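You operate a simulated robot arm through the tools that you are given. There is no shell and no other tool.

You are at the controls of a simulated robot arm. One attempt, no reset.

Task
Wipe the glue off the yellow press bed with the green felt block.
Fine: bed in again, block back in its place; the yellow block stays. What is to be rubbed or washed off counts as gone when no trace of it is left.

The check looks at the end state, three seconds after you hand in, the way a careful person would. Anything else that was tipped, shoved, dropped, spilled or broken makes it a failure.

Robot
A 7-joint arm with a two-finger gripper, fixed in place. Base frame: the origin is on the floor under the middle of its stand, x ahead of it, y to its left, z up; the work surface is at about z = 0.7. Units: m, rad, N and s.
With the tool pointing down near the work surface it reaches from about 0.3 to 0.7 m from the base axis. Its first joint turns from -1.152 to 1.152 rad. Payload 2.45 kg.
Tool frame: the origin (TCP) lies between the finger pads and is the grasp point; the fingertips stand 0.026 m ahead of it; z points along the fingers, y is the line along which they close. The gripper opens to 0.096 m; its body begins 0.069 m behind the TCP.
Orientation is that of the tool frame in the base frame, as [roll, pitch, yaw] about the fixed x, y, z axes, in that order (R = Rz(yaw) Ry(pitch) Rx(roll)). With the fingers straight down and closing along the base's y, the tool's x points along the base's -x, its y along +y and its z along -z.

Tools
- The arm moves only by the tool servo_tool. Its argument "rows" is a list of rows, each an object (a shift or turn left out is 0, a gripper value left out holds the last) with "xyz": the shift along the base's x, y, z in m, a list of three; "angular": the turn, a rotation vector about the base's x, y, z in rad, a list of three; "grip": the finger opening in m, from 0 to 0.096. In form: [{"xyz": [x, y, z], "angular": [rx, ry, rz], "grip": grip}, ...]. A call has 1 to 20 rows; each row is the pose to reach, as a shift and turn from the pose commanded when the call began. A row lasts 0.2 s, in which the tool goes at most 0.05 m and 0.15 rad; a call with a longer step from one row to the next is refused whole, and so is a gripper value outside its range. A pose out of reach is approached as far as the arm can. The call stops where the force on the tool passes 40 N (or 10 N more than at its start, if that is more) or the arm is blocked; 0.2 s more then pass. Each finger travels about 0.05 m/s and halts on what it meets, pressing with about 21 N; the grip force reading is that of the motor and also rises with nothing between the fingers. The clock runs only during rows and for 0.2 s after the last one: add rows that repeat a pose to give the fingers time. The reply holds the time, the measured pose of the TCP, the force on the tool along the base axes, the opening and the grip force, in the units named above and with some noise, with the torque about the TCP (base axes, N m) and any sound that the robot's microphone picked up.
- Cameras (640 x 400 px; columns grow to the right, rows downward): "scene" is fixed at [0.1634, -0.3867, 1.3961]; the picture's right is [0.78, -0.62, 0.00], its down [-0.41, -0.52, -0.75] and it looks along [0.47, 0.59, -0.66] (base axes); focal length 352 px, centre (320, 200). "wrist" rides on the gripper at [0.082, 0.003, -0.098] in the tool frame; the picture's right is [-0.04, 1.00, 0.00], its down [-0.73, -0.03, -0.68] and it looks along [-0.68, -0.03, 0.73] (tool axes); focal length 256 px, centre (320, 200). There is no depth. A picture from a camera that has moved, and an enlarged one, comes with that camera's place and axes in the base frame and with its lens. The place of the scene camera against the robot may be out by one fixed shift of up to 0.025 m in any direction.
- get_image(camera): a new picture of that camera. It takes no simulated time.
- enlarge(camera, box): a new picture of the part [left, top, right, bottom] of that camera's present view, enlarged. It takes no simulated time.
- job_done(): hands the job in; it is judged then, once.

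Nothing tells you positions but the pictures and the camera data. Unless the task says otherwise, let go and move clear before handing in.

The tools are called after ">>>" as name(argument=value, ...) on one line, values as JSON. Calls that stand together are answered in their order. servo_tool: Moves the arm, as the interface text tells. Its arguments: {"type":"object","properties":{"rows":{"type":"array"}},"required":["rows"]} The other tools are called the same way: get_image (camera) takes a picture; enlarge (camera, box) takes an enlarged picture of a part of a camera's view; job_done () hands the job in.

At the start:

```text
time_s: 0.0
tcp_pos: [0.4366, 0.012, 1.0257]
orientation: [-3.141, -0.001, 3.141]
contact_force: [0.4, 0.0, 0.1]
ft_torque: [0.0, -0.04, -0.03]
gripper_width: 0.0959
grip_force: 0.0
```

scene: 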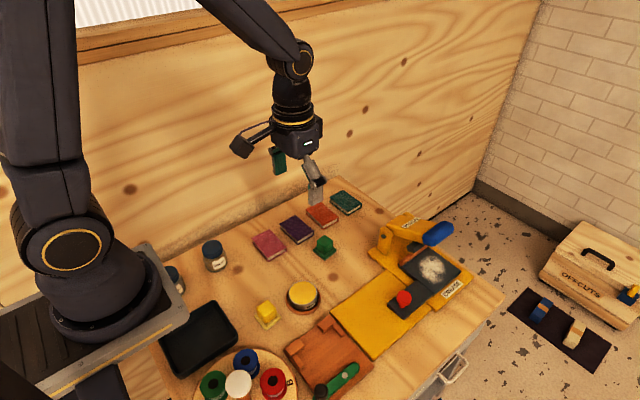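
wrist: 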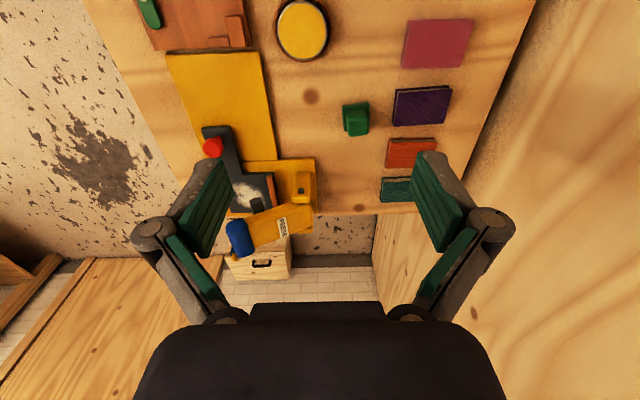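

I see a bench with a yellow press at the far right, a green felt block, a yellow block, and other items. I'll look closer before moving.

>>> enlarge(camera="scene", box=[320, 190, 500, 370])

>>> enlarge(camera="scene", box=[220, 180, 380, 340])

>>> enlarge(camera="wrist", box=[160, 40, 400, 280])

```text
2.22 times, centred on (410, 280) of scene
camera zoom: at [0.1634, -0.3867, 1.3961], right [0.78, -0.62, 0.0], down [-0.41, -0.52, -0.75], along [0.47, 0.59, -0.66], focal length 782 px, centre (120, 22)
```

zoom: 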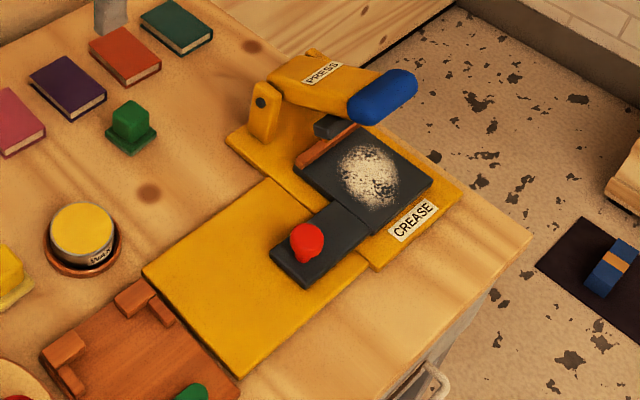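

```text
2.50 times, centred on (300, 260) of scene
camera zoom: at [0.1634, -0.3867, 1.3961], right [0.78, -0.62, 0.0], down [-0.41, -0.52, -0.75], along [0.47, 0.59, -0.66], focal length 880 px, centre (370, 50)
```

zoom: 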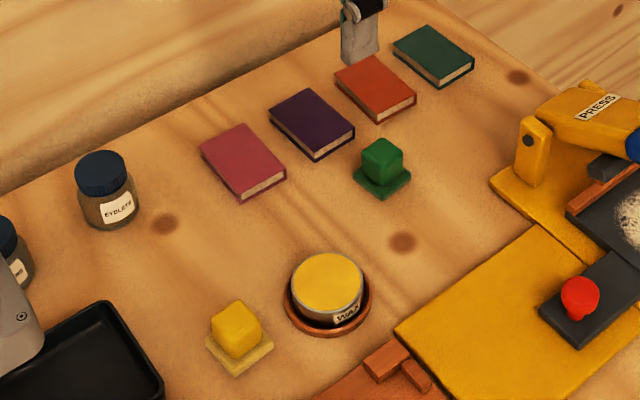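

```text
1.67 times, centred on (280, 160) of wrist
camera zoom: at [0.3539, 0.0166, 1.1248], right [0.04, 1.0, 0.0], down [0.73, -0.03, 0.68], along [0.68, -0.03, -0.73], focal length 427 px, centre (387, 267)
```

zoom: 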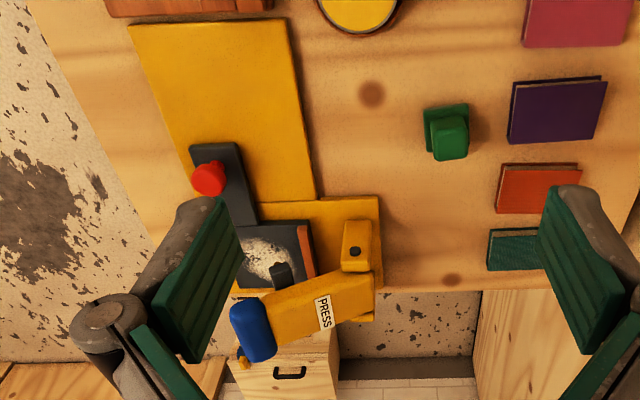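

The press bed (dark plate with the pale glue patch, about x=0.71, y=-0.15) is too far to reach, and a red knob on its tongue (about 0.58, -0.17) should pull it out toward me over the yellow plate. The green felt block sits on a pad near (0.55, 0.07). I'll move the wrist camera closer to the knob.

>>> servo_tool(rows=[{"xyz": [0.0, -0.04, -0.02]}, {"xyz": [0.0, -0.08, -0.045]}, {"xyz": [0.0, -0.12, -0.07]}, {"xyz": [0.0, -0.16, -0.095]}, {"xyz": [0.0, -0.185, -0.12]}, {"xyz": [0.0, -0.185, -0.12]}])

>>> get_image(camera="wrist")

>>> get_image(camera="scene")

```text
time_s: 1.4
tcp_pos: [0.4358, -0.1723, 0.9069]
orientation: [3.14, 0.002, -3.139]
contact_force: [0.1, -0.6, -0.3]
ft_torque: [-0.03, -0.02, 0.0]
gripper_width: 0.096
grip_force: 0.1
```

```text
taken
camera wrist: at [0.3546, -0.1681, 1.004], right [0.04, 1.0, 0.0], down [0.73, -0.03, 0.68], along [0.68, -0.03, -0.73], focal length 256 px, centre (320, 200)
```

wrist: 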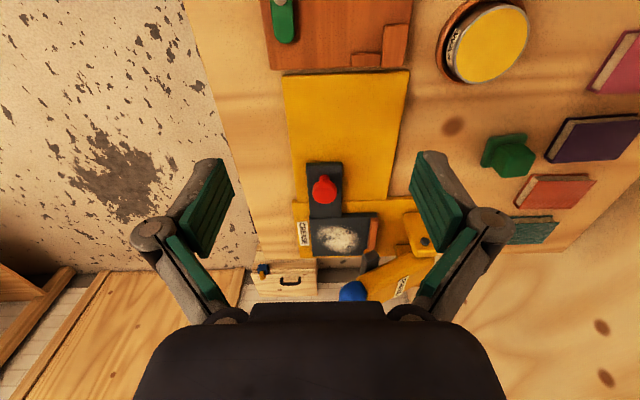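

```text
taken
```

scene: 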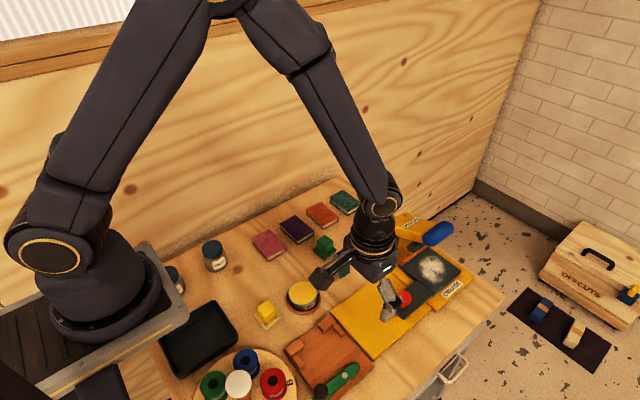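

>>> enlarge(camera="wrist", box=[240, 60, 480, 300])

>>> enlarge(camera="wrist", box=[280, 150, 390, 260])

>>> enlarge(camera="scene", box=[360, 200, 480, 320])

```text
1.67 times, centred on (360, 180) of wrist
camera zoom: at [0.3546, -0.1681, 1.004], right [0.04, 1.0, 0.0], down [0.73, -0.03, 0.68], along [0.68, -0.03, -0.73], focal length 427 px, centre (253, 233)
```

zoom: 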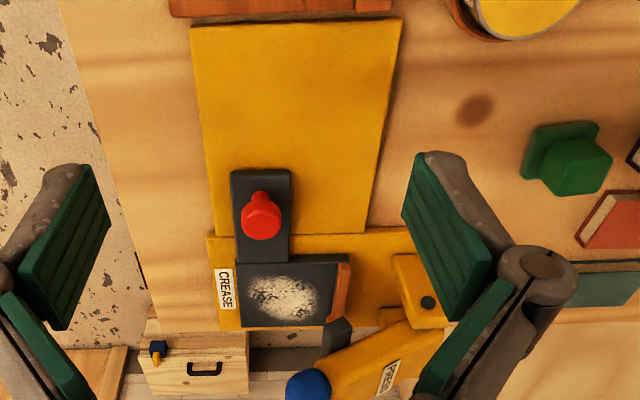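

```text
3.64 times, centred on (335, 205) of wrist
camera zoom: at [0.3546, -0.1681, 1.004], right [0.04, 1.0, 0.0], down [0.73, -0.03, 0.68], along [0.68, -0.03, -0.73], focal length 931 px, centre (266, 182)
```

zoom: 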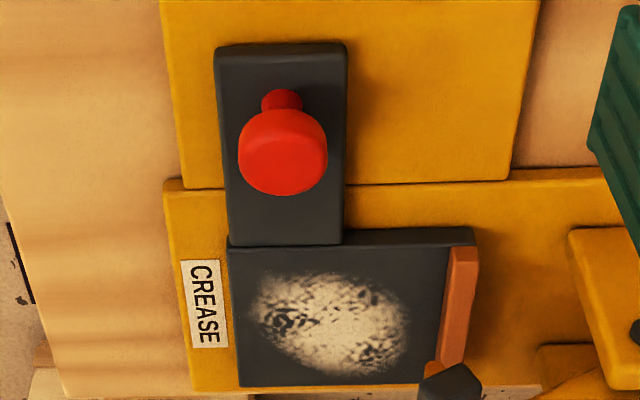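

```text
3.33 times, centred on (420, 260) of scene
camera zoom: at [0.1633, -0.3867, 1.3961], right [0.78, -0.62, 0.0], down [-0.41, -0.52, -0.75], along [0.47, 0.59, -0.66], focal length 1173 px, centre (-13, 0)
```

zoom: 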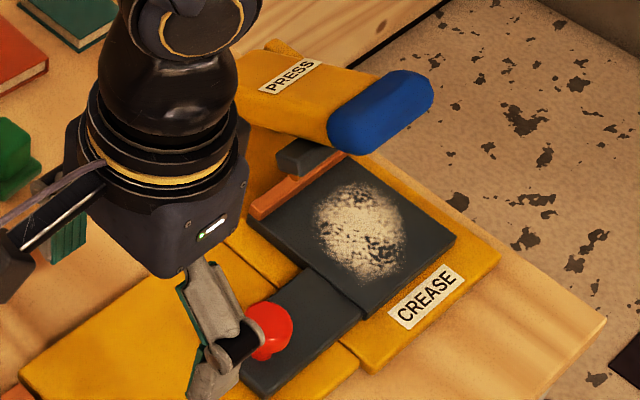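

The knob head triangulates to about (0.572, -0.172, 0.753), with the bed sliding along x. I'll move above it with fingers open and straddle it in y.

>>> servo_tool(rows=[{"xyz": [0.045, 0.0, 0.0]}, {"xyz": [0.09, 0.0, -0.01]}, {"xyz": [0.13, 0.0, -0.03]}, {"xyz": [0.134, 0.0, -0.06]}, {"xyz": [0.134, 0.0, -0.09]}, {"xyz": [0.134, 0.0, -0.1]}, {"xyz": [0.134, 0.0, -0.1]}])

>>> get_image(camera="wrist")

>>> enlarge(camera="scene", box=[340, 180, 480, 320])

```text
time_s: 3.0
tcp_pos: [0.5691, -0.1715, 0.8054]
orientation: [3.141, 0.0, -3.141]
contact_force: [-0.5, 0.2, -0.8]
ft_torque: [0.03, -0.02, 0.02]
gripper_width: 0.0962
grip_force: 0.0
```

```text
taken
camera wrist: at [0.4869, -0.1681, 0.9043], right [0.04, 1.0, 0.0], down [0.73, -0.03, 0.68], along [0.68, -0.03, -0.73], focal length 256 px, centre (320, 200)
```

wrist: 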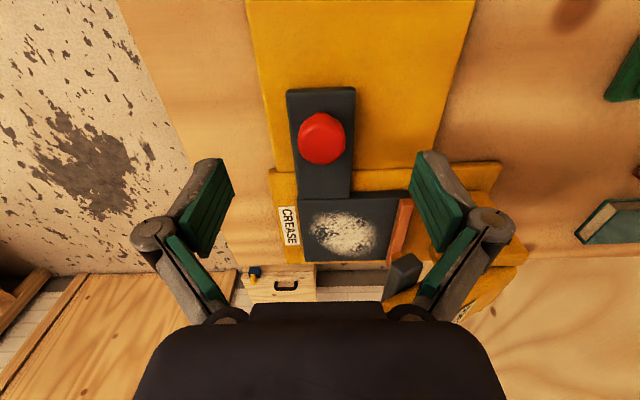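

```text
2.86 times, centred on (410, 250) of scene
camera zoom: at [0.1634, -0.3867, 1.3961], right [0.78, -0.62, 0.0], down [-0.41, -0.52, -0.75], along [0.47, 0.59, -0.66], focal length 1006 px, centre (63, 57)
```

zoom: 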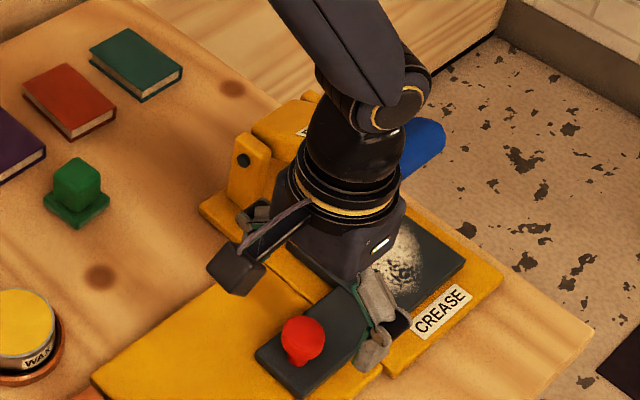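

The knob is centred between the fingers. I'll lower so the pads are around the head (tips just above the tongue) and close.

>>> servo_tool(rows=[{"xyz": [0.001, 0.0, -0.015]}, {"xyz": [0.001, 0.0, -0.03]}, {"xyz": [0.001, 0.0, -0.042]}, {"xyz": [0.001, 0.0, -0.042]}])

>>> enlarge(camera="scene", box=[360, 220, 460, 320])

>>> get_image(camera="wrist")

```text
time_s: 4.0
tcp_pos: [0.5699, -0.1723, 0.764]
orientation: [3.14, 0.0, -3.14]
contact_force: [0.0, 0.2, -0.8]
ft_torque: [0.02, 0.04, 0.0]
gripper_width: 0.096
grip_force: 0.1
```

```text
4.00 times, centred on (410, 270) of scene
camera zoom: at [0.1634, -0.3867, 1.3961], right [0.78, -0.62, 0.0], down [-0.41, -0.52, -0.75], along [0.47, 0.59, -0.66], focal length 1408 px, centre (-40, -80)
```

zoom: 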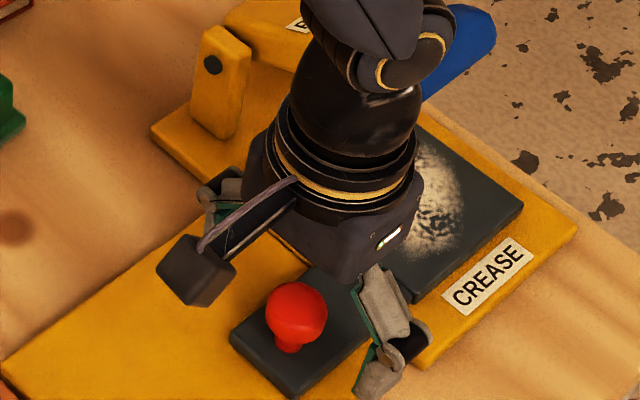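

```text
taken
camera wrist: at [0.4892, -0.1683, 0.8622], right [0.04, 1.0, 0.0], down [0.73, -0.03, 0.68], along [0.68, -0.03, -0.73], focal length 256 px, centre (320, 200)
```

wrist: 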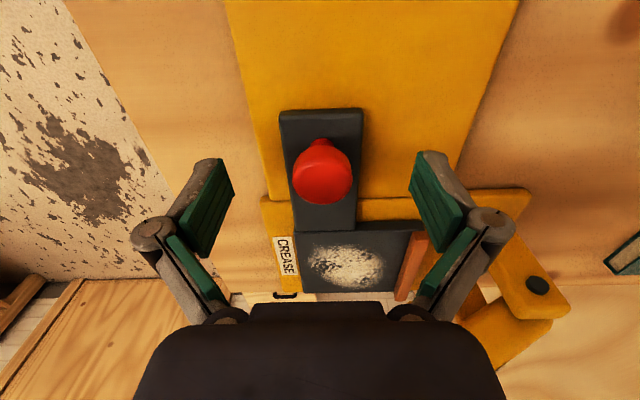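

The refined estimate puts the knob head at about (0.577, -0.171, 0.745) and the tongue top at about 0.717. I'll shift slightly forward and down, then close on the head.

>>> servo_tool(rows=[{"xyz": [0.006, 0.001, -0.006]}, {"xyz": [0.007, 0.001, -0.012]}, {"xyz": [0.007, 0.001, -0.012], "grip": 0.07}, {"xyz": [0.007, 0.001, -0.012], "grip": 0.04}, {"xyz": [0.007, 0.001, -0.012], "grip": 0.02}, {"xyz": [0.007, 0.001, -0.012], "grip": 0.02}, {"xyz": [0.007, 0.001, -0.012], "grip": 0.02}, {"xyz": [0.007, 0.001, -0.012], "grip": 0.02}, {"xyz": [0.007, 0.001, -0.012], "grip": 0.02}])

>>> get_image(camera="wrist")

>>> enlarge(camera="scene", box=[360, 220, 460, 320])

```text
time_s: 6.0
tcp_pos: [0.5784, -0.1703, 0.7525]
orientation: [3.14, 0.0, -3.141]
contact_force: [0.1, -6.9, -1.2]
ft_torque: [-0.06, -0.06, 0.03]
gripper_width: 0.0304
grip_force: 44.8
```

```text
taken
camera wrist: at [0.4966, -0.167, 0.8504], right [0.04, 1.0, 0.0], down [0.73, -0.03, 0.68], along [0.68, -0.03, -0.73], focal length 256 px, centre (320, 200)
```

wrist: 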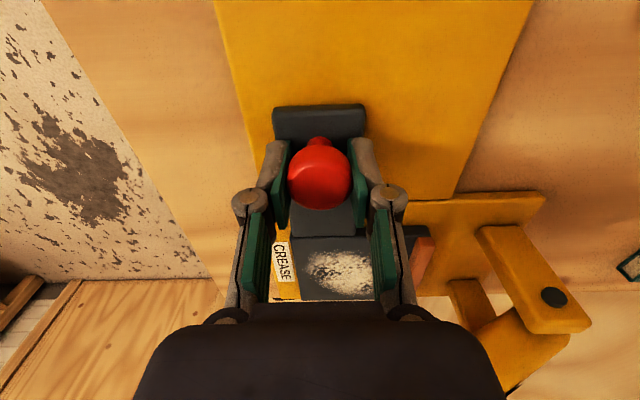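

```text
4.00 times, centred on (410, 270) of scene
camera zoom: at [0.1634, -0.3868, 1.396], right [0.78, -0.62, 0.0], down [-0.41, -0.52, -0.75], along [0.47, 0.59, -0.66], focal length 1408 px, centre (-40, -80)
```

zoom: 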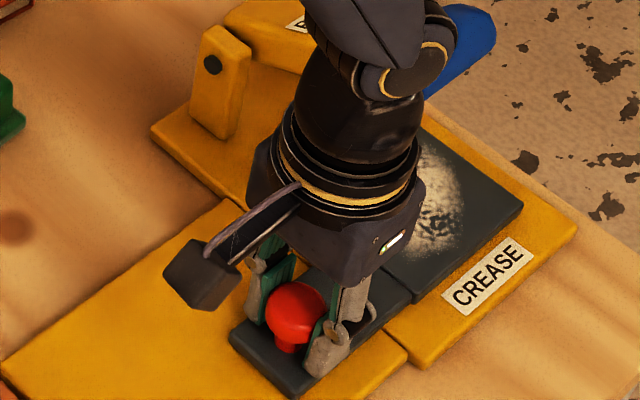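

The knob is firmly gripped (opening 30 mm) at TCP x=0.578. Now I'll draw the bed toward the robot slowly and watch the force.

>>> servo_tool(rows=[{"xyz": [-0.005, -0.001, 0.0]}, {"xyz": [-0.015, -0.0015, 0.0]}, {"xyz": [-0.025, -0.0015, 0.0]}, {"xyz": [-0.035, -0.0015, 0.0]}, {"xyz": [-0.045, -0.0015, 0.0]}])

>>> get_image(camera="wrist")

>>> enlarge(camera="scene", box=[340, 200, 480, 340])

```text
time_s: 7.2
tcp_pos: [0.5335, -0.1714, 0.7521]
orientation: [3.138, 0.0, -3.137]
contact_force: [3.2, 15.6, 9.1]
ft_torque: [0.02, -0.9, -0.09]
gripper_width: 0.0303
grip_force: 45.4
```

```text
taken
camera wrist: at [0.4514, -0.1677, 0.8503], right [0.04, 1.0, 0.0], down [0.73, -0.03, 0.68], along [0.68, -0.02, -0.73], focal length 256 px, centre (320, 200)
```

wrist: 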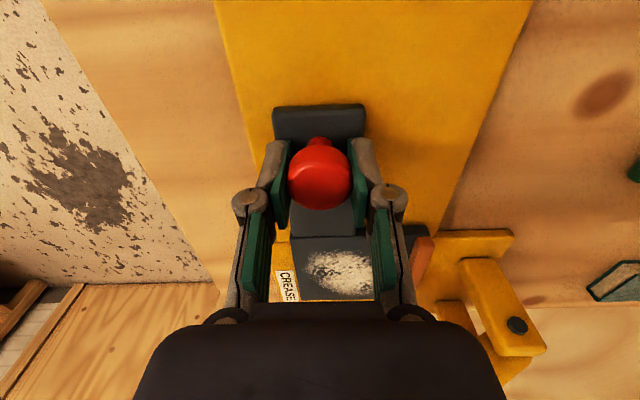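

```text
2.86 times, centred on (410, 270) of scene
camera zoom: at [0.1632, -0.3863, 1.3962], right [0.78, -0.62, 0.0], down [-0.41, -0.52, -0.75], along [0.47, 0.59, -0.66], focal length 1006 px, centre (63, 0)
```

zoom: 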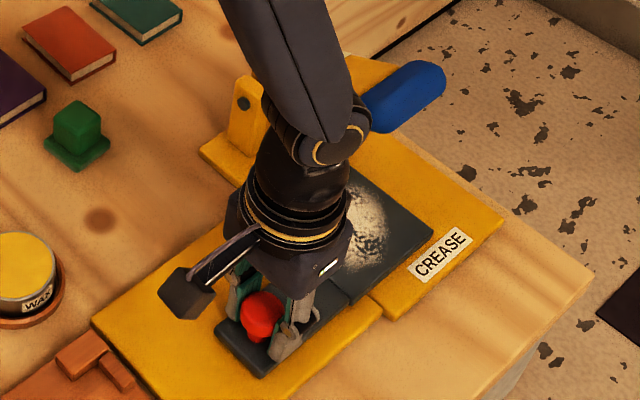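

The bed slides with the knob. I'll continue pulling, with a small sideways correction to relax the lateral force.

>>> servo_tool(rows=[{"xyz": [-0.01, 0.001, 0.0005]}, {"xyz": [-0.02, 0.001, 0.0005]}, {"xyz": [-0.03, 0.001, 0.0005]}, {"xyz": [-0.04, 0.001, 0.0005]}, {"xyz": [-0.05, 0.001, 0.0005]}])

>>> enlarge(camera="scene", box=[320, 200, 480, 360])

```text
time_s: 8.4
tcp_pos: [0.4814, -0.1718, 0.7512]
orientation: [-3.141, -0.003, 3.141]
contact_force: [3.8, 10.6, -20.2]
ft_torque: [0.04, -0.71, -0.05]
gripper_width: 0.0302
grip_force: 45.0
```

```text
2.50 times, centred on (400, 280) of scene
camera zoom: at [0.1637, -0.3866, 1.3961], right [0.78, -0.62, 0.0], down [-0.41, -0.52, -0.75], along [0.47, 0.59, -0.66], focal length 880 px, centre (120, 0)
```

zoom: 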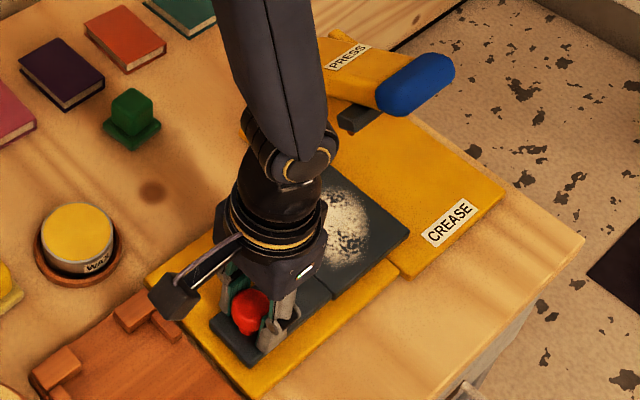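

>>> get_image(camera="wrist")

>>> enlarge(camera="scene", box=[280, 260, 420, 400])

```text
taken
camera wrist: at [0.4006, -0.1673, 0.8506], right [0.04, 1.0, 0.0], down [0.74, -0.03, 0.68], along [0.68, -0.03, -0.74], focal length 256 px, centre (320, 200)
```

wrist: 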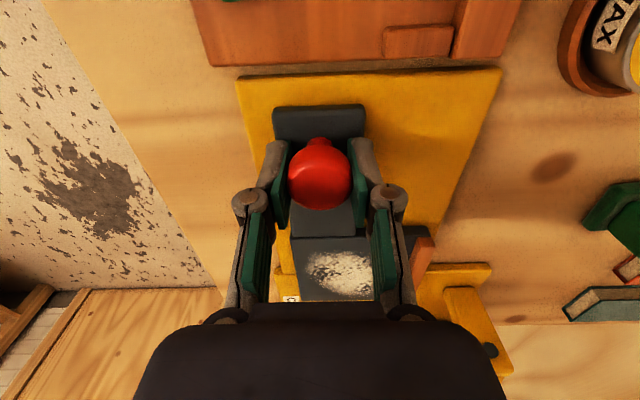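

```text
2.86 times, centred on (350, 330) of scene
camera zoom: at [0.1637, -0.3866, 1.3961], right [0.78, -0.62, 0.0], down [-0.41, -0.52, -0.75], along [0.47, 0.59, -0.66], focal length 1006 px, centre (234, -171)
```

zoom: 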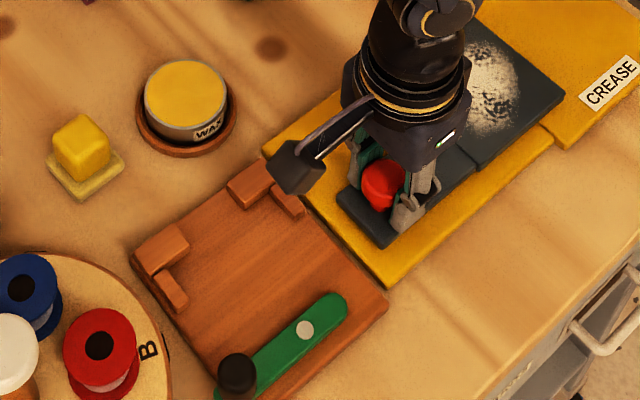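

>>> enlarge(camera="wrist", box=[200, 20, 380, 140])

>>> enlarge(camera="scene", box=[310, 280, 390, 360])

```text
3.33 times, centred on (290, 80) of wrist
camera zoom: at [0.4006, -0.1673, 0.8506], right [0.04, 1.0, 0.0], down [0.74, -0.03, 0.68], along [0.68, -0.03, -0.74], focal length 853 px, centre (420, 600)
```

zoom: 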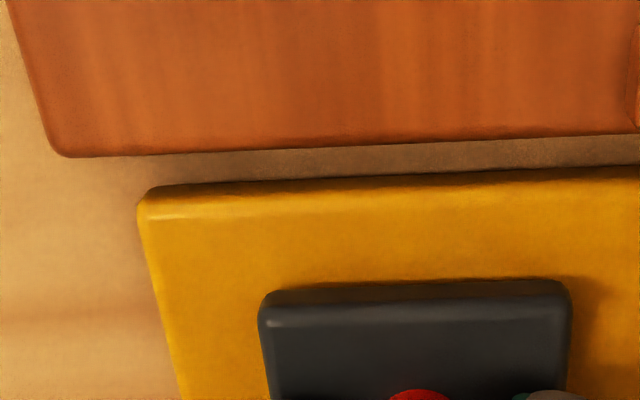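

```text
5.00 times, centred on (350, 320) of scene
camera zoom: at [0.1637, -0.3866, 1.3961], right [0.78, -0.62, 0.0], down [-0.41, -0.52, -0.75], along [0.47, 0.59, -0.66], focal length 1760 px, centre (170, -400)
```

zoom: 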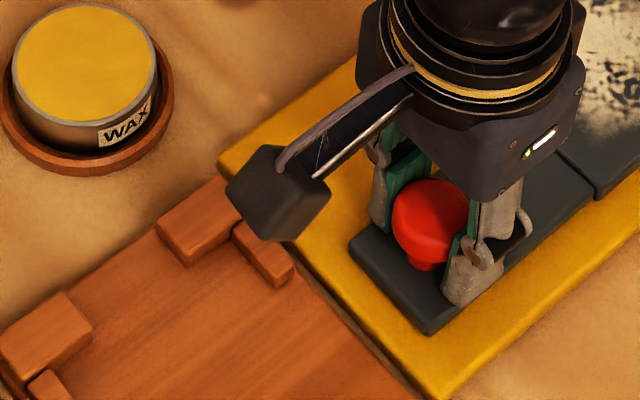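

>>> enlarge(camera="scene", box=[270, 310, 390, 400])

>>> enlarge(camera="scene", box=[340, 320, 420, 380])

```text
4.44 times, centred on (330, 355) of scene
camera zoom: at [0.1637, -0.3866, 1.3961], right [0.78, -0.62, 0.0], down [-0.41, -0.52, -0.75], along [0.47, 0.59, -0.66], focal length 1565 px, centre (276, -489)
```

zoom: 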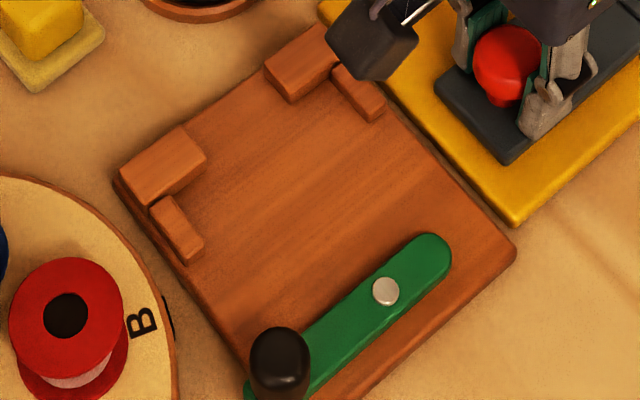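

```text
6.67 times, centred on (380, 350) of scene
camera zoom: at [0.1637, -0.3866, 1.3961], right [0.78, -0.62, 0.0], down [-0.41, -0.52, -0.75], along [0.47, 0.59, -0.66], focal length 2347 px, centre (-80, -800)
```

zoom: 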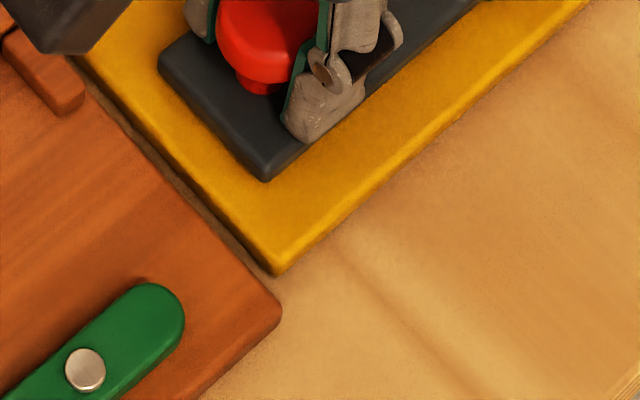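

The tongue still has about 14 mm before the plate's edge and about 20 mm before the wooden jig. I'll pull another centimetre carefully and check.

>>> servo_tool(rows=[{"xyz": [-0.003, 0.0005, -0.0005]}, {"xyz": [-0.006, 0.0005, -0.0005]}, {"xyz": [-0.009, 0.0005, -0.0005]}, {"xyz": [-0.011, 0.0005, -0.0005]}])

>>> enlarge(camera="wrist", box=[200, 20, 380, 140])

>>> enlarge(camera="scene", box=[340, 200, 480, 340])

```text
time_s: 9.4
tcp_pos: [0.4728, -0.1712, 0.7518]
orientation: [3.14, -0.001, 3.141]
contact_force: [1.4, 8.0, -6.4]
ft_torque: [0.04, 0.64, -0.04]
gripper_width: 0.03
grip_force: 44.7
```

```text
3.33 times, centred on (290, 80) of wrist
camera zoom: at [0.3905, -0.1672, 0.8504], right [0.04, 1.0, 0.0], down [0.73, -0.03, 0.68], along [0.68, -0.03, -0.73], focal length 853 px, centre (420, 600)
```

zoom: 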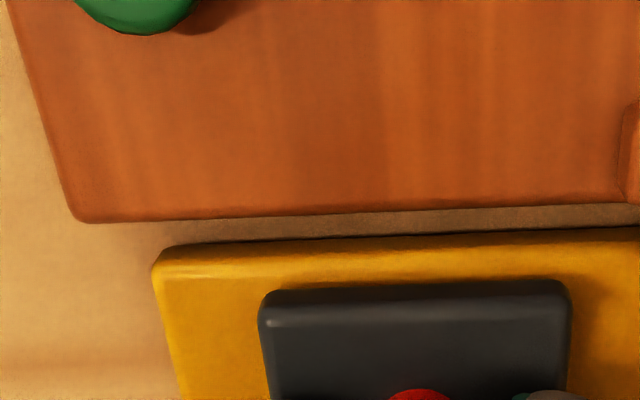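

```text
2.86 times, centred on (410, 270) of scene
camera zoom: at [0.1635, -0.3866, 1.3961], right [0.78, -0.62, 0.0], down [-0.41, -0.52, -0.75], along [0.47, 0.59, -0.66], focal length 1006 px, centre (63, 0)
```

zoom: 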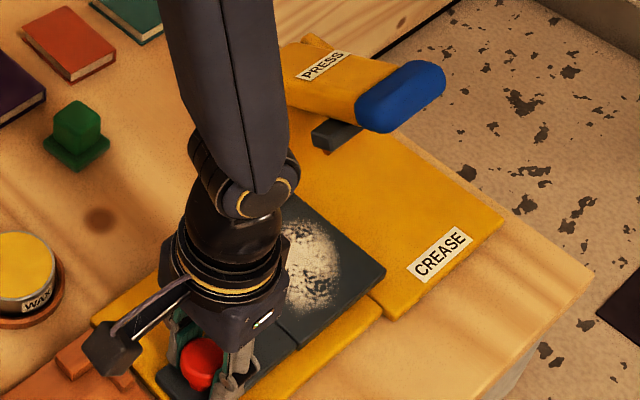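

>>> servo_tool(rows=[{"xyz": [-0.003, 0.0005, 0.0]}, {"xyz": [-0.006, 0.0005, 0.0]}, {"xyz": [-0.006, 0.0005, 0.0]}])

>>> enlarge(camera="wrist", box=[200, 20, 380, 140])

>>> enlarge(camera="scene", box=[340, 200, 480, 340])

```text
time_s: 10.2
tcp_pos: [0.4662, -0.1704, 0.7517]
orientation: [-3.141, 0.0, -3.141]
contact_force: [2.9, -0.5, -14.6]
ft_torque: [-0.04, -0.63, 0.1]
gripper_width: 0.0301
grip_force: 44.4
```

```text
3.33 times, centred on (290, 80) of wrist
camera zoom: at [0.3844, -0.167, 0.8504], right [0.04, 1.0, 0.0], down [0.73, -0.03, 0.68], along [0.68, -0.03, -0.73], focal length 853 px, centre (420, 600)
```

zoom: 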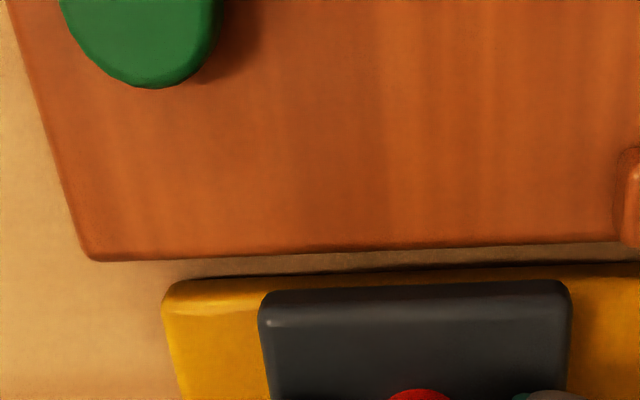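

```text
2.86 times, centred on (410, 270) of scene
camera zoom: at [0.1636, -0.3868, 1.396], right [0.78, -0.62, 0.0], down [-0.41, -0.52, -0.75], along [0.47, 0.59, -0.66], focal length 1006 px, centre (63, 0)
```

zoom: 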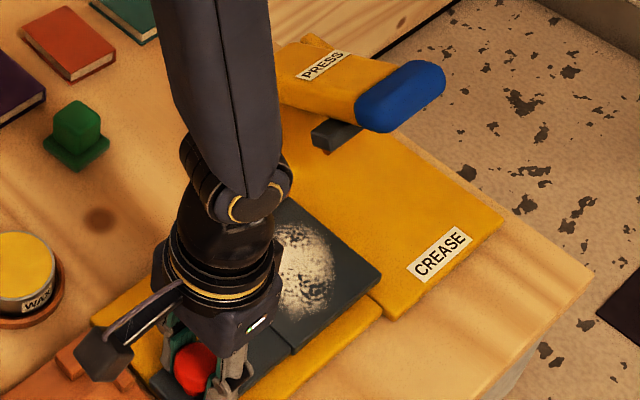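

The bed is out by 112 mm, with the tongue's end at the plate's edge and just short of the jig, so I'll stop pulling. Now I'll release the knob, rise, and look at the whole bed.

>>> servo_tool(rows=[{"xyz": [0.0, 0.0, 0.0], "grip": 0.05}, {"xyz": [0.0, 0.0, 0.0], "grip": 0.07}, {"xyz": [0.0, 0.0, 0.0], "grip": 0.07}, {"xyz": [0.0, 0.0, 0.03], "grip": 0.07}, {"xyz": [0.0, 0.0, 0.07], "grip": 0.07}, {"xyz": [0.0, 0.01, 0.11], "grip": 0.07}, {"xyz": [0.0, 0.02, 0.15], "grip": 0.096}, {"xyz": [0.0, 0.02, 0.15], "grip": 0.096}])

>>> get_image(camera="wrist")

>>> get_image(camera="scene")

```text
time_s: 12.0
tcp_pos: [0.4665, -0.1524, 0.9019]
orientation: [3.141, -0.001, -3.142]
contact_force: [0.0, -0.7, 0.2]
ft_torque: [0.02, 0.0, -0.01]
gripper_width: 0.0961
grip_force: 0.0
```

```text
taken
camera wrist: at [0.3848, -0.1476, 1.0001], right [0.04, 1.0, 0.0], down [0.73, -0.03, 0.68], along [0.68, -0.03, -0.73], focal length 256 px, centre (320, 200)
```

wrist: 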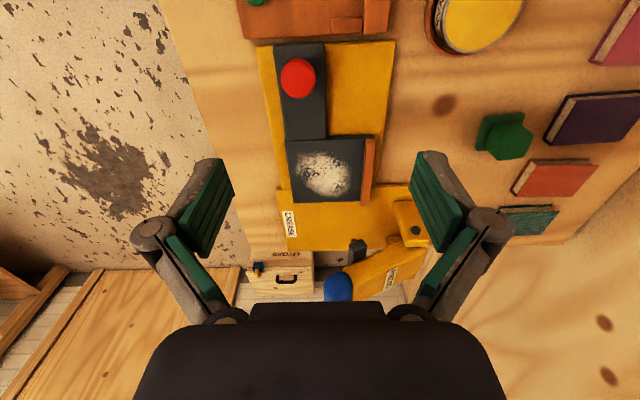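

```text
taken
```

scene: 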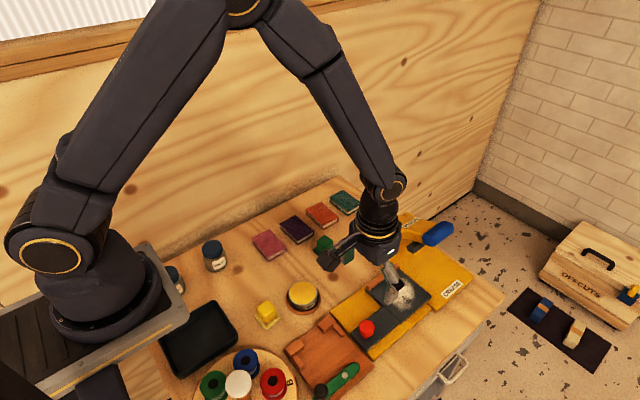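

>>> enlarge(camera="wrist", box=[250, 110, 400, 260])

>>> enlarge(camera="wrist", box=[250, 30, 350, 130])

>>> enlarge(camera="wrist", box=[450, 80, 570, 200])

```text
2.67 times, centred on (325, 185) of wrist
camera zoom: at [0.3848, -0.1476, 1.0001], right [0.04, 1.0, 0.0], down [0.73, -0.03, 0.68], along [0.68, -0.03, -0.73], focal length 683 px, centre (307, 240)
```

zoom: 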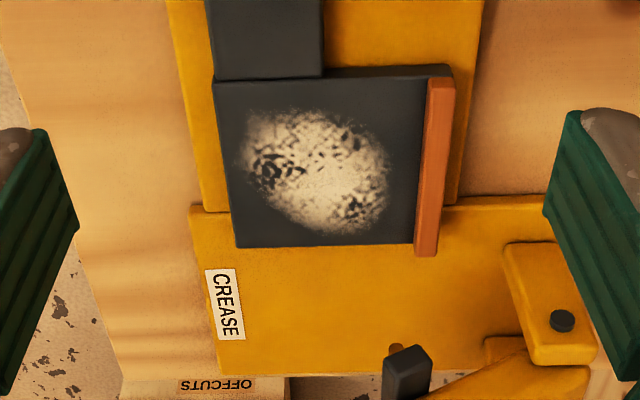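

```text
4.00 times, centred on (300, 80) of wrist
camera zoom: at [0.3848, -0.1476, 1.0001], right [0.04, 1.0, 0.0], down [0.73, -0.03, 0.68], along [0.68, -0.03, -0.73], focal length 1024 px, centre (400, 680)
```

zoom: 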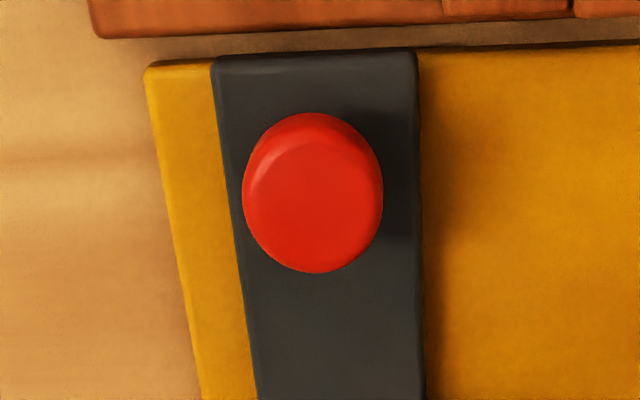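

```text
3.33 times, centred on (510, 140) of wrist
camera zoom: at [0.3848, -0.1476, 1.0001], right [0.04, 1.0, 0.0], down [0.73, -0.03, 0.68], along [0.68, -0.03, -0.73], focal length 853 px, centre (-313, 400)
```

zoom: 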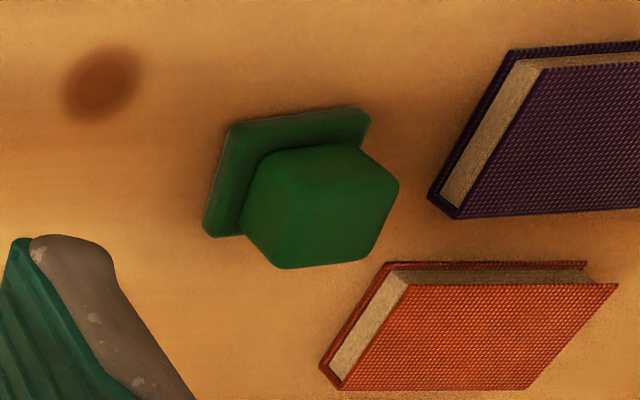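

Bed out: its top spans about x 0.546–0.652, y -0.198…-0.098, with glue over x 0.560–0.644, y -0.191…-0.114. Next I'll go look at the green felt block from close by.

>>> servo_tool(rows=[{"xyz": [0.0, 0.045, 0.0]}, {"xyz": [0.0, 0.09, 0.0]}, {"xyz": [0.005, 0.135, 0.0]}, {"xyz": [0.01, 0.18, -0.01]}, {"xyz": [0.02, 0.222, -0.03]}, {"xyz": [0.02, 0.222, -0.03]}])

>>> get_image(camera="wrist")

>>> get_image(camera="scene")

```text
time_s: 13.4
tcp_pos: [0.4844, 0.0726, 0.8739]
orientation: [-3.141, 0.001, -3.14]
contact_force: [0.3, 0.5, 0.7]
ft_torque: [0.01, 0.03, -0.04]
gripper_width: 0.096
grip_force: 0.1
```

```text
taken
camera wrist: at [0.4031, 0.0754, 0.9718], right [0.04, 1.0, 0.0], down [0.73, -0.03, 0.68], along [0.68, -0.03, -0.73], focal length 256 px, centre (320, 200)
```

wrist: 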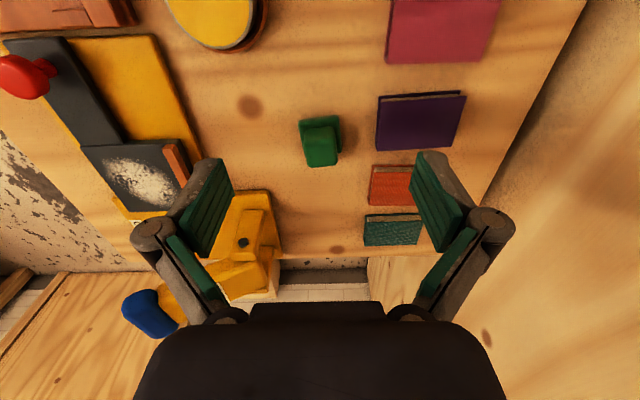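

```text
taken
```

scene: 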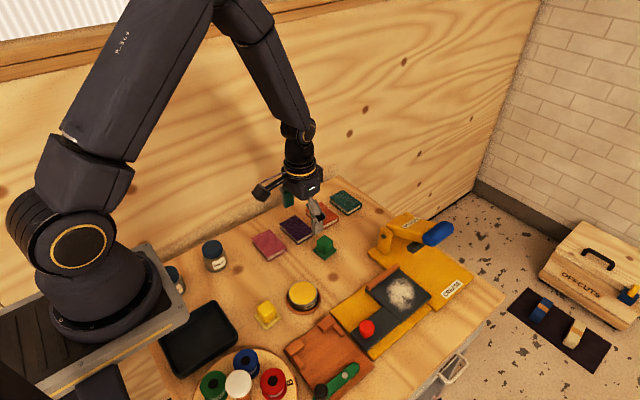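

>>> enlarge(camera="wrist", box=[270, 90, 370, 190])

>>> enlarge(camera="scene", box=[300, 220, 350, 270])

```text
4.00 times, centred on (320, 140) of wrist
camera zoom: at [0.4031, 0.0754, 0.9718], right [0.04, 1.0, 0.0], down [0.73, -0.03, 0.68], along [0.68, -0.03, -0.73], focal length 1024 px, centre (320, 440)
```

zoom: 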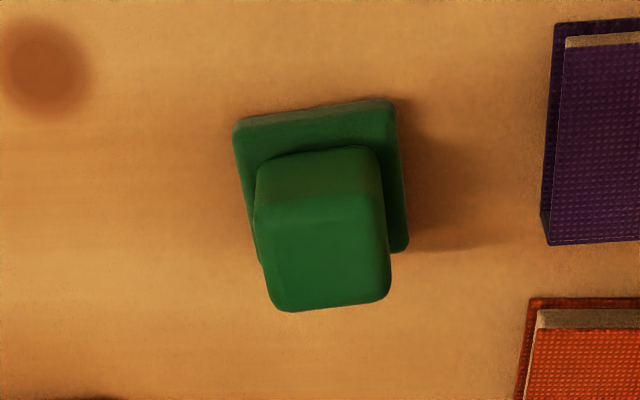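

```text
8.00 times, centred on (325, 245) of scene
camera zoom: at [0.1634, -0.3866, 1.3961], right [0.78, -0.62, 0.0], down [-0.41, -0.52, -0.75], along [0.47, 0.59, -0.66], focal length 2816 px, centre (280, -160)
```

zoom: 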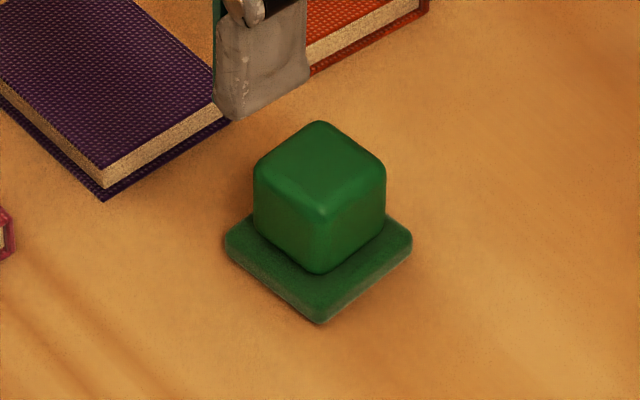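

The green block sits squarely on its pad, centre about (0.554, 0.070), yawed by about 0.11 rad, 33 mm wide, top near z 0.735. I'll approach above it with the gripper turned 0.11 rad and tilted back 0.2 rad, so that later the gripper body clears the press handle while the felt stays flat.

>>> servo_tool(rows=[{"xyz": [0.02, -0.001, -0.02], "angular": [0.003, -0.05, 0.03], "grip": 0.08}, {"xyz": [0.045, -0.002, -0.04], "angular": [0.006, -0.1, 0.055], "grip": 0.06}, {"xyz": [0.065, -0.002, -0.065], "angular": [0.008, -0.15, 0.08], "grip": 0.06}, {"xyz": [0.0695, -0.002, -0.085], "angular": [0.011, -0.2, 0.11], "grip": 0.06}, {"xyz": [0.0695, -0.002, -0.094], "angular": [0.011, -0.2, 0.11], "grip": 0.06}, {"xyz": [0.0695, -0.002, -0.094], "angular": [0.011, -0.2, 0.11], "grip": 0.06}])

>>> get_image(camera="wrist")

>>> enlarge(camera="scene", box=[280, 190, 380, 290])

```text
time_s: 14.8
tcp_pos: [0.5535, 0.0705, 0.7784]
orientation: [-3.141, 0.2, -3.028]
contact_force: [-0.7, 0.0, -0.2]
ft_torque: [0.01, 0.04, 0.0]
gripper_width: 0.0596
grip_force: 0.1
```

```text
taken
camera wrist: at [0.4542, 0.0624, 0.859], right [-0.07, 1.0, 0.01], down [0.58, 0.04, 0.81], along [0.81, 0.06, -0.58], focal length 256 px, centre (320, 200)
```

wrist: 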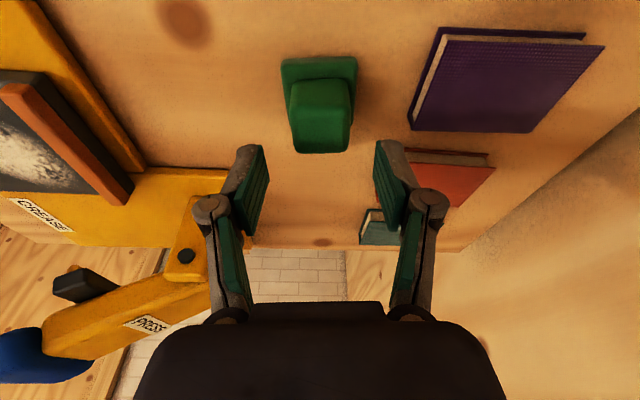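

```text
4.00 times, centred on (330, 240) of scene
camera zoom: at [0.1634, -0.3867, 1.3961], right [0.78, -0.62, 0.0], down [-0.41, -0.52, -0.75], along [0.47, 0.59, -0.66], focal length 1408 px, centre (280, 40)
```

zoom: 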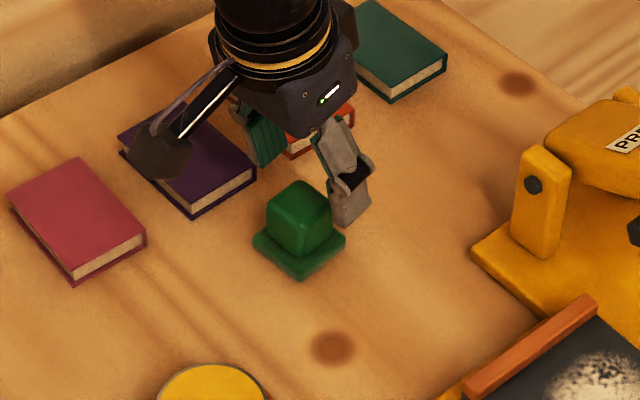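

The block lies centred between the fingers. I'll lower so the tips stop about 8 mm above the block's bottom and close.

>>> servo_tool(rows=[{"xyz": [0.0005, 0.0, -0.012]}, {"xyz": [0.0005, 0.0, -0.024]}, {"xyz": [0.0005, 0.0, -0.034]}, {"xyz": [0.0005, 0.0, -0.039]}, {"xyz": [0.0005, 0.0, -0.039], "grip": 0.045}, {"xyz": [0.0005, 0.0, -0.039], "grip": 0.03}, {"xyz": [0.0005, 0.0, -0.039], "grip": 0.02}, {"xyz": [0.0005, 0.0, -0.039], "grip": 0.02}, {"xyz": [0.0005, 0.0, -0.039], "grip": 0.02}, {"xyz": [0.0005, 0.0, -0.039], "grip": 0.02}])

>>> get_image(camera="wrist")

>>> enlarge(camera="scene", box=[280, 190, 380, 290])

```text
time_s: 17.0
tcp_pos: [0.5567, 0.0711, 0.7393]
orientation: [-3.141, 0.203, -3.029]
contact_force: [-1.3, 2.0, 21.5]
ft_torque: [0.11, 0.14, -0.02]
gripper_width: 0.0331
grip_force: 21.2
```

```text
taken
camera wrist: at [0.4571, 0.0637, 0.8194], right [-0.07, 1.0, 0.01], down [0.58, 0.04, 0.81], along [0.81, 0.06, -0.58], focal length 256 px, centre (320, 200)
```

wrist: 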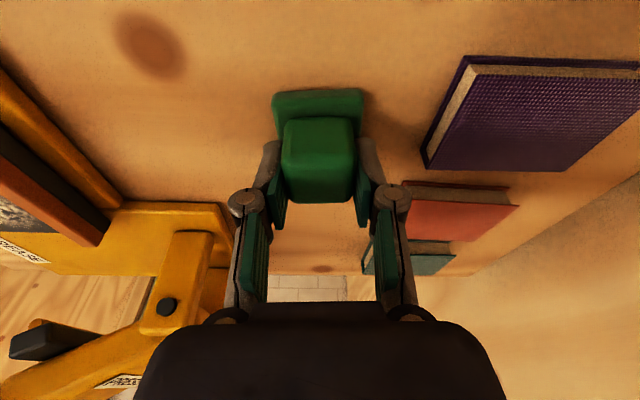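

```text
4.00 times, centred on (330, 240) of scene
camera zoom: at [0.163, -0.3867, 1.3961], right [0.78, -0.62, 0.0], down [-0.41, -0.52, -0.75], along [0.47, 0.59, -0.66], focal length 1408 px, centre (280, 40)
```

zoom: 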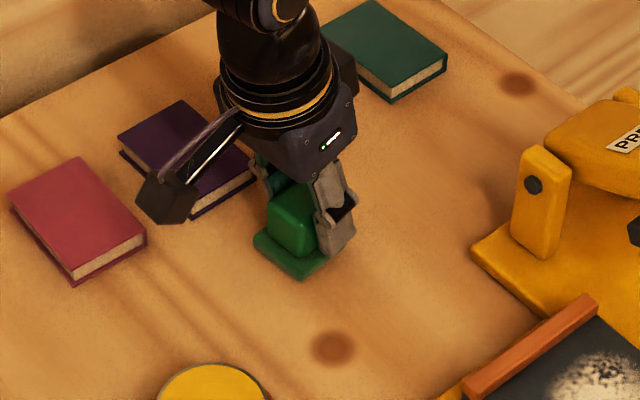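

>>> enlarge(camera="wrist", box=[250, 70, 390, 230])

>>> enlarge(camera="scene", box=[335, 225, 375, 265])

>>> enlarge(camera="scene", box=[335, 220, 385, 270])

```text
2.50 times, centred on (320, 150) of wrist
camera zoom: at [0.4571, 0.0637, 0.8194], right [-0.07, 1.0, 0.01], down [0.58, 0.04, 0.81], along [0.81, 0.06, -0.58], focal length 640 px, centre (320, 325)
```

zoom: 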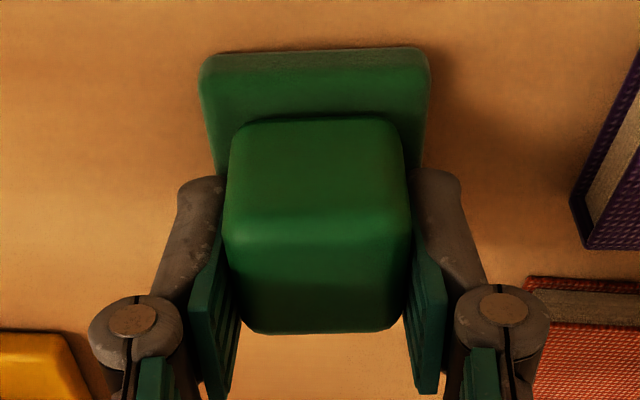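

```text
10.00 times, centred on (355, 245) of scene
camera zoom: at [0.163, -0.3867, 1.3961], right [0.78, -0.62, 0.0], down [-0.41, -0.52, -0.75], along [0.47, 0.59, -0.66], focal length 3520 px, centre (-30, -250)
```

zoom: 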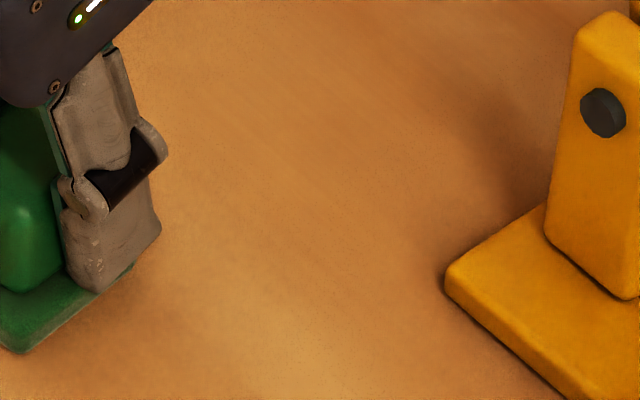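

```text
8.00 times, centred on (360, 245) of scene
camera zoom: at [0.163, -0.3867, 1.3961], right [0.78, -0.62, 0.0], down [-0.41, -0.52, -0.75], along [0.47, 0.59, -0.66], focal length 2816 px, centre (0, -160)
```

zoom: 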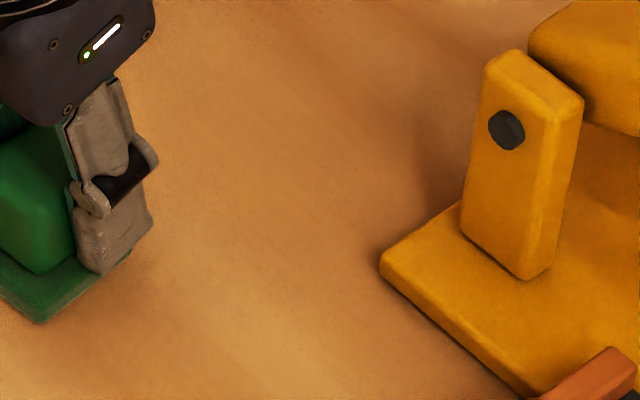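

The grip is good but the fingertips are touching the pad (21 N upward), which leaves no felt proud below them. I'll open, rise about 8 mm and regrip higher on the block.

>>> servo_tool(rows=[{"xyz": [0.0, 0.0, 0.001]}, {"xyz": [0.0, 0.0, 0.001], "grip": 0.042}, {"xyz": [0.0, 0.0, 0.001], "grip": 0.045}, {"xyz": [0.0, 0.0, 0.008], "grip": 0.045}, {"xyz": [0.0, 0.0, 0.008], "grip": 0.045}])

>>> enlarge(camera="wrist", box=[250, 70, 390, 230])

>>> enlarge(camera="scene", box=[300, 210, 370, 280])

```text
time_s: 18.2
tcp_pos: [0.5545, 0.0698, 0.7475]
orientation: [3.142, 0.199, -3.029]
contact_force: [-0.2, 1.1, 0.6]
ft_torque: [0.0, 0.0, 0.01]
gripper_width: 0.0451
grip_force: 0.0
```

```text
2.50 times, centred on (320, 150) of wrist
camera zoom: at [0.4562, 0.063, 0.8278], right [-0.07, 1.0, 0.01], down [0.58, 0.04, 0.81], along [0.81, 0.06, -0.59], focal length 640 px, centre (320, 325)
```

zoom: 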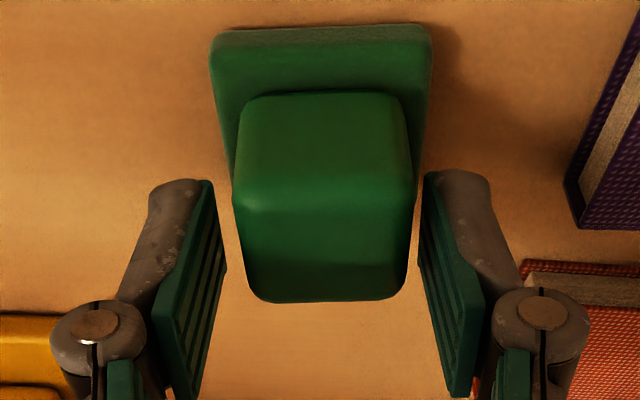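

```text
5.71 times, centred on (335, 245) of scene
camera zoom: at [0.1634, -0.3867, 1.3961], right [0.78, -0.62, 0.0], down [-0.41, -0.52, -0.75], along [0.47, 0.59, -0.66], focal length 2012 px, centre (234, -57)
```

zoom: 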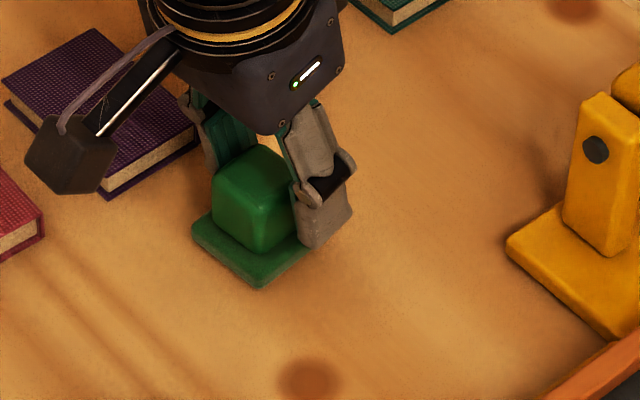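

>>> servo_tool(rows=[{"xyz": [0.0, 0.0, 0.0], "grip": 0.035}, {"xyz": [0.0, 0.0, 0.0], "grip": 0.028}, {"xyz": [0.0, 0.0, 0.0], "grip": 0.022}, {"xyz": [0.0, 0.0, 0.0], "grip": 0.022}, {"xyz": [0.0, 0.0, 0.0], "grip": 0.022}])

>>> enlarge(camera="wrist", box=[250, 70, 390, 230])

>>> enlarge(camera="scene", box=[300, 210, 370, 280])

```text
time_s: 19.4
tcp_pos: [0.5561, 0.07, 0.7478]
orientation: [3.141, 0.2, -3.03]
contact_force: [-1.6, 0.7, 2.2]
ft_torque: [0.04, 0.04, 0.04]
gripper_width: 0.0331
grip_force: 20.9
```

```text
2.50 times, centred on (320, 150) of wrist
camera zoom: at [0.4564, 0.0631, 0.8279], right [-0.07, 1.0, 0.01], down [0.58, 0.04, 0.81], along [0.81, 0.06, -0.58], focal length 640 px, centre (320, 325)
```

zoom: 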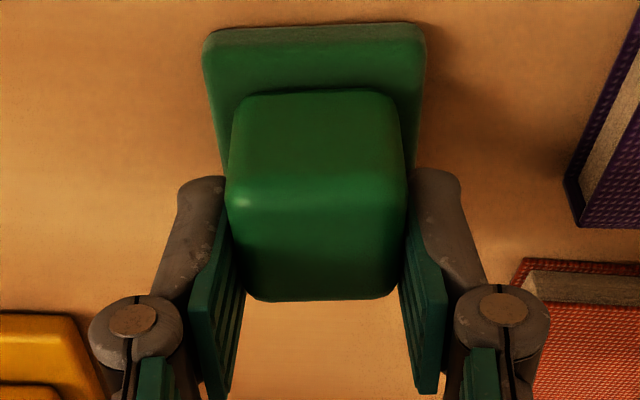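

```text
5.71 times, centred on (335, 245) of scene
camera zoom: at [0.1633, -0.3867, 1.3961], right [0.78, -0.62, 0.0], down [-0.41, -0.52, -0.75], along [0.47, 0.59, -0.66], focal length 2012 px, centre (234, -57)
```

zoom: 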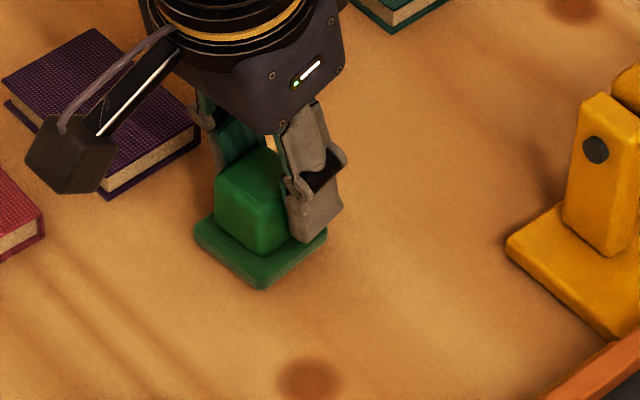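

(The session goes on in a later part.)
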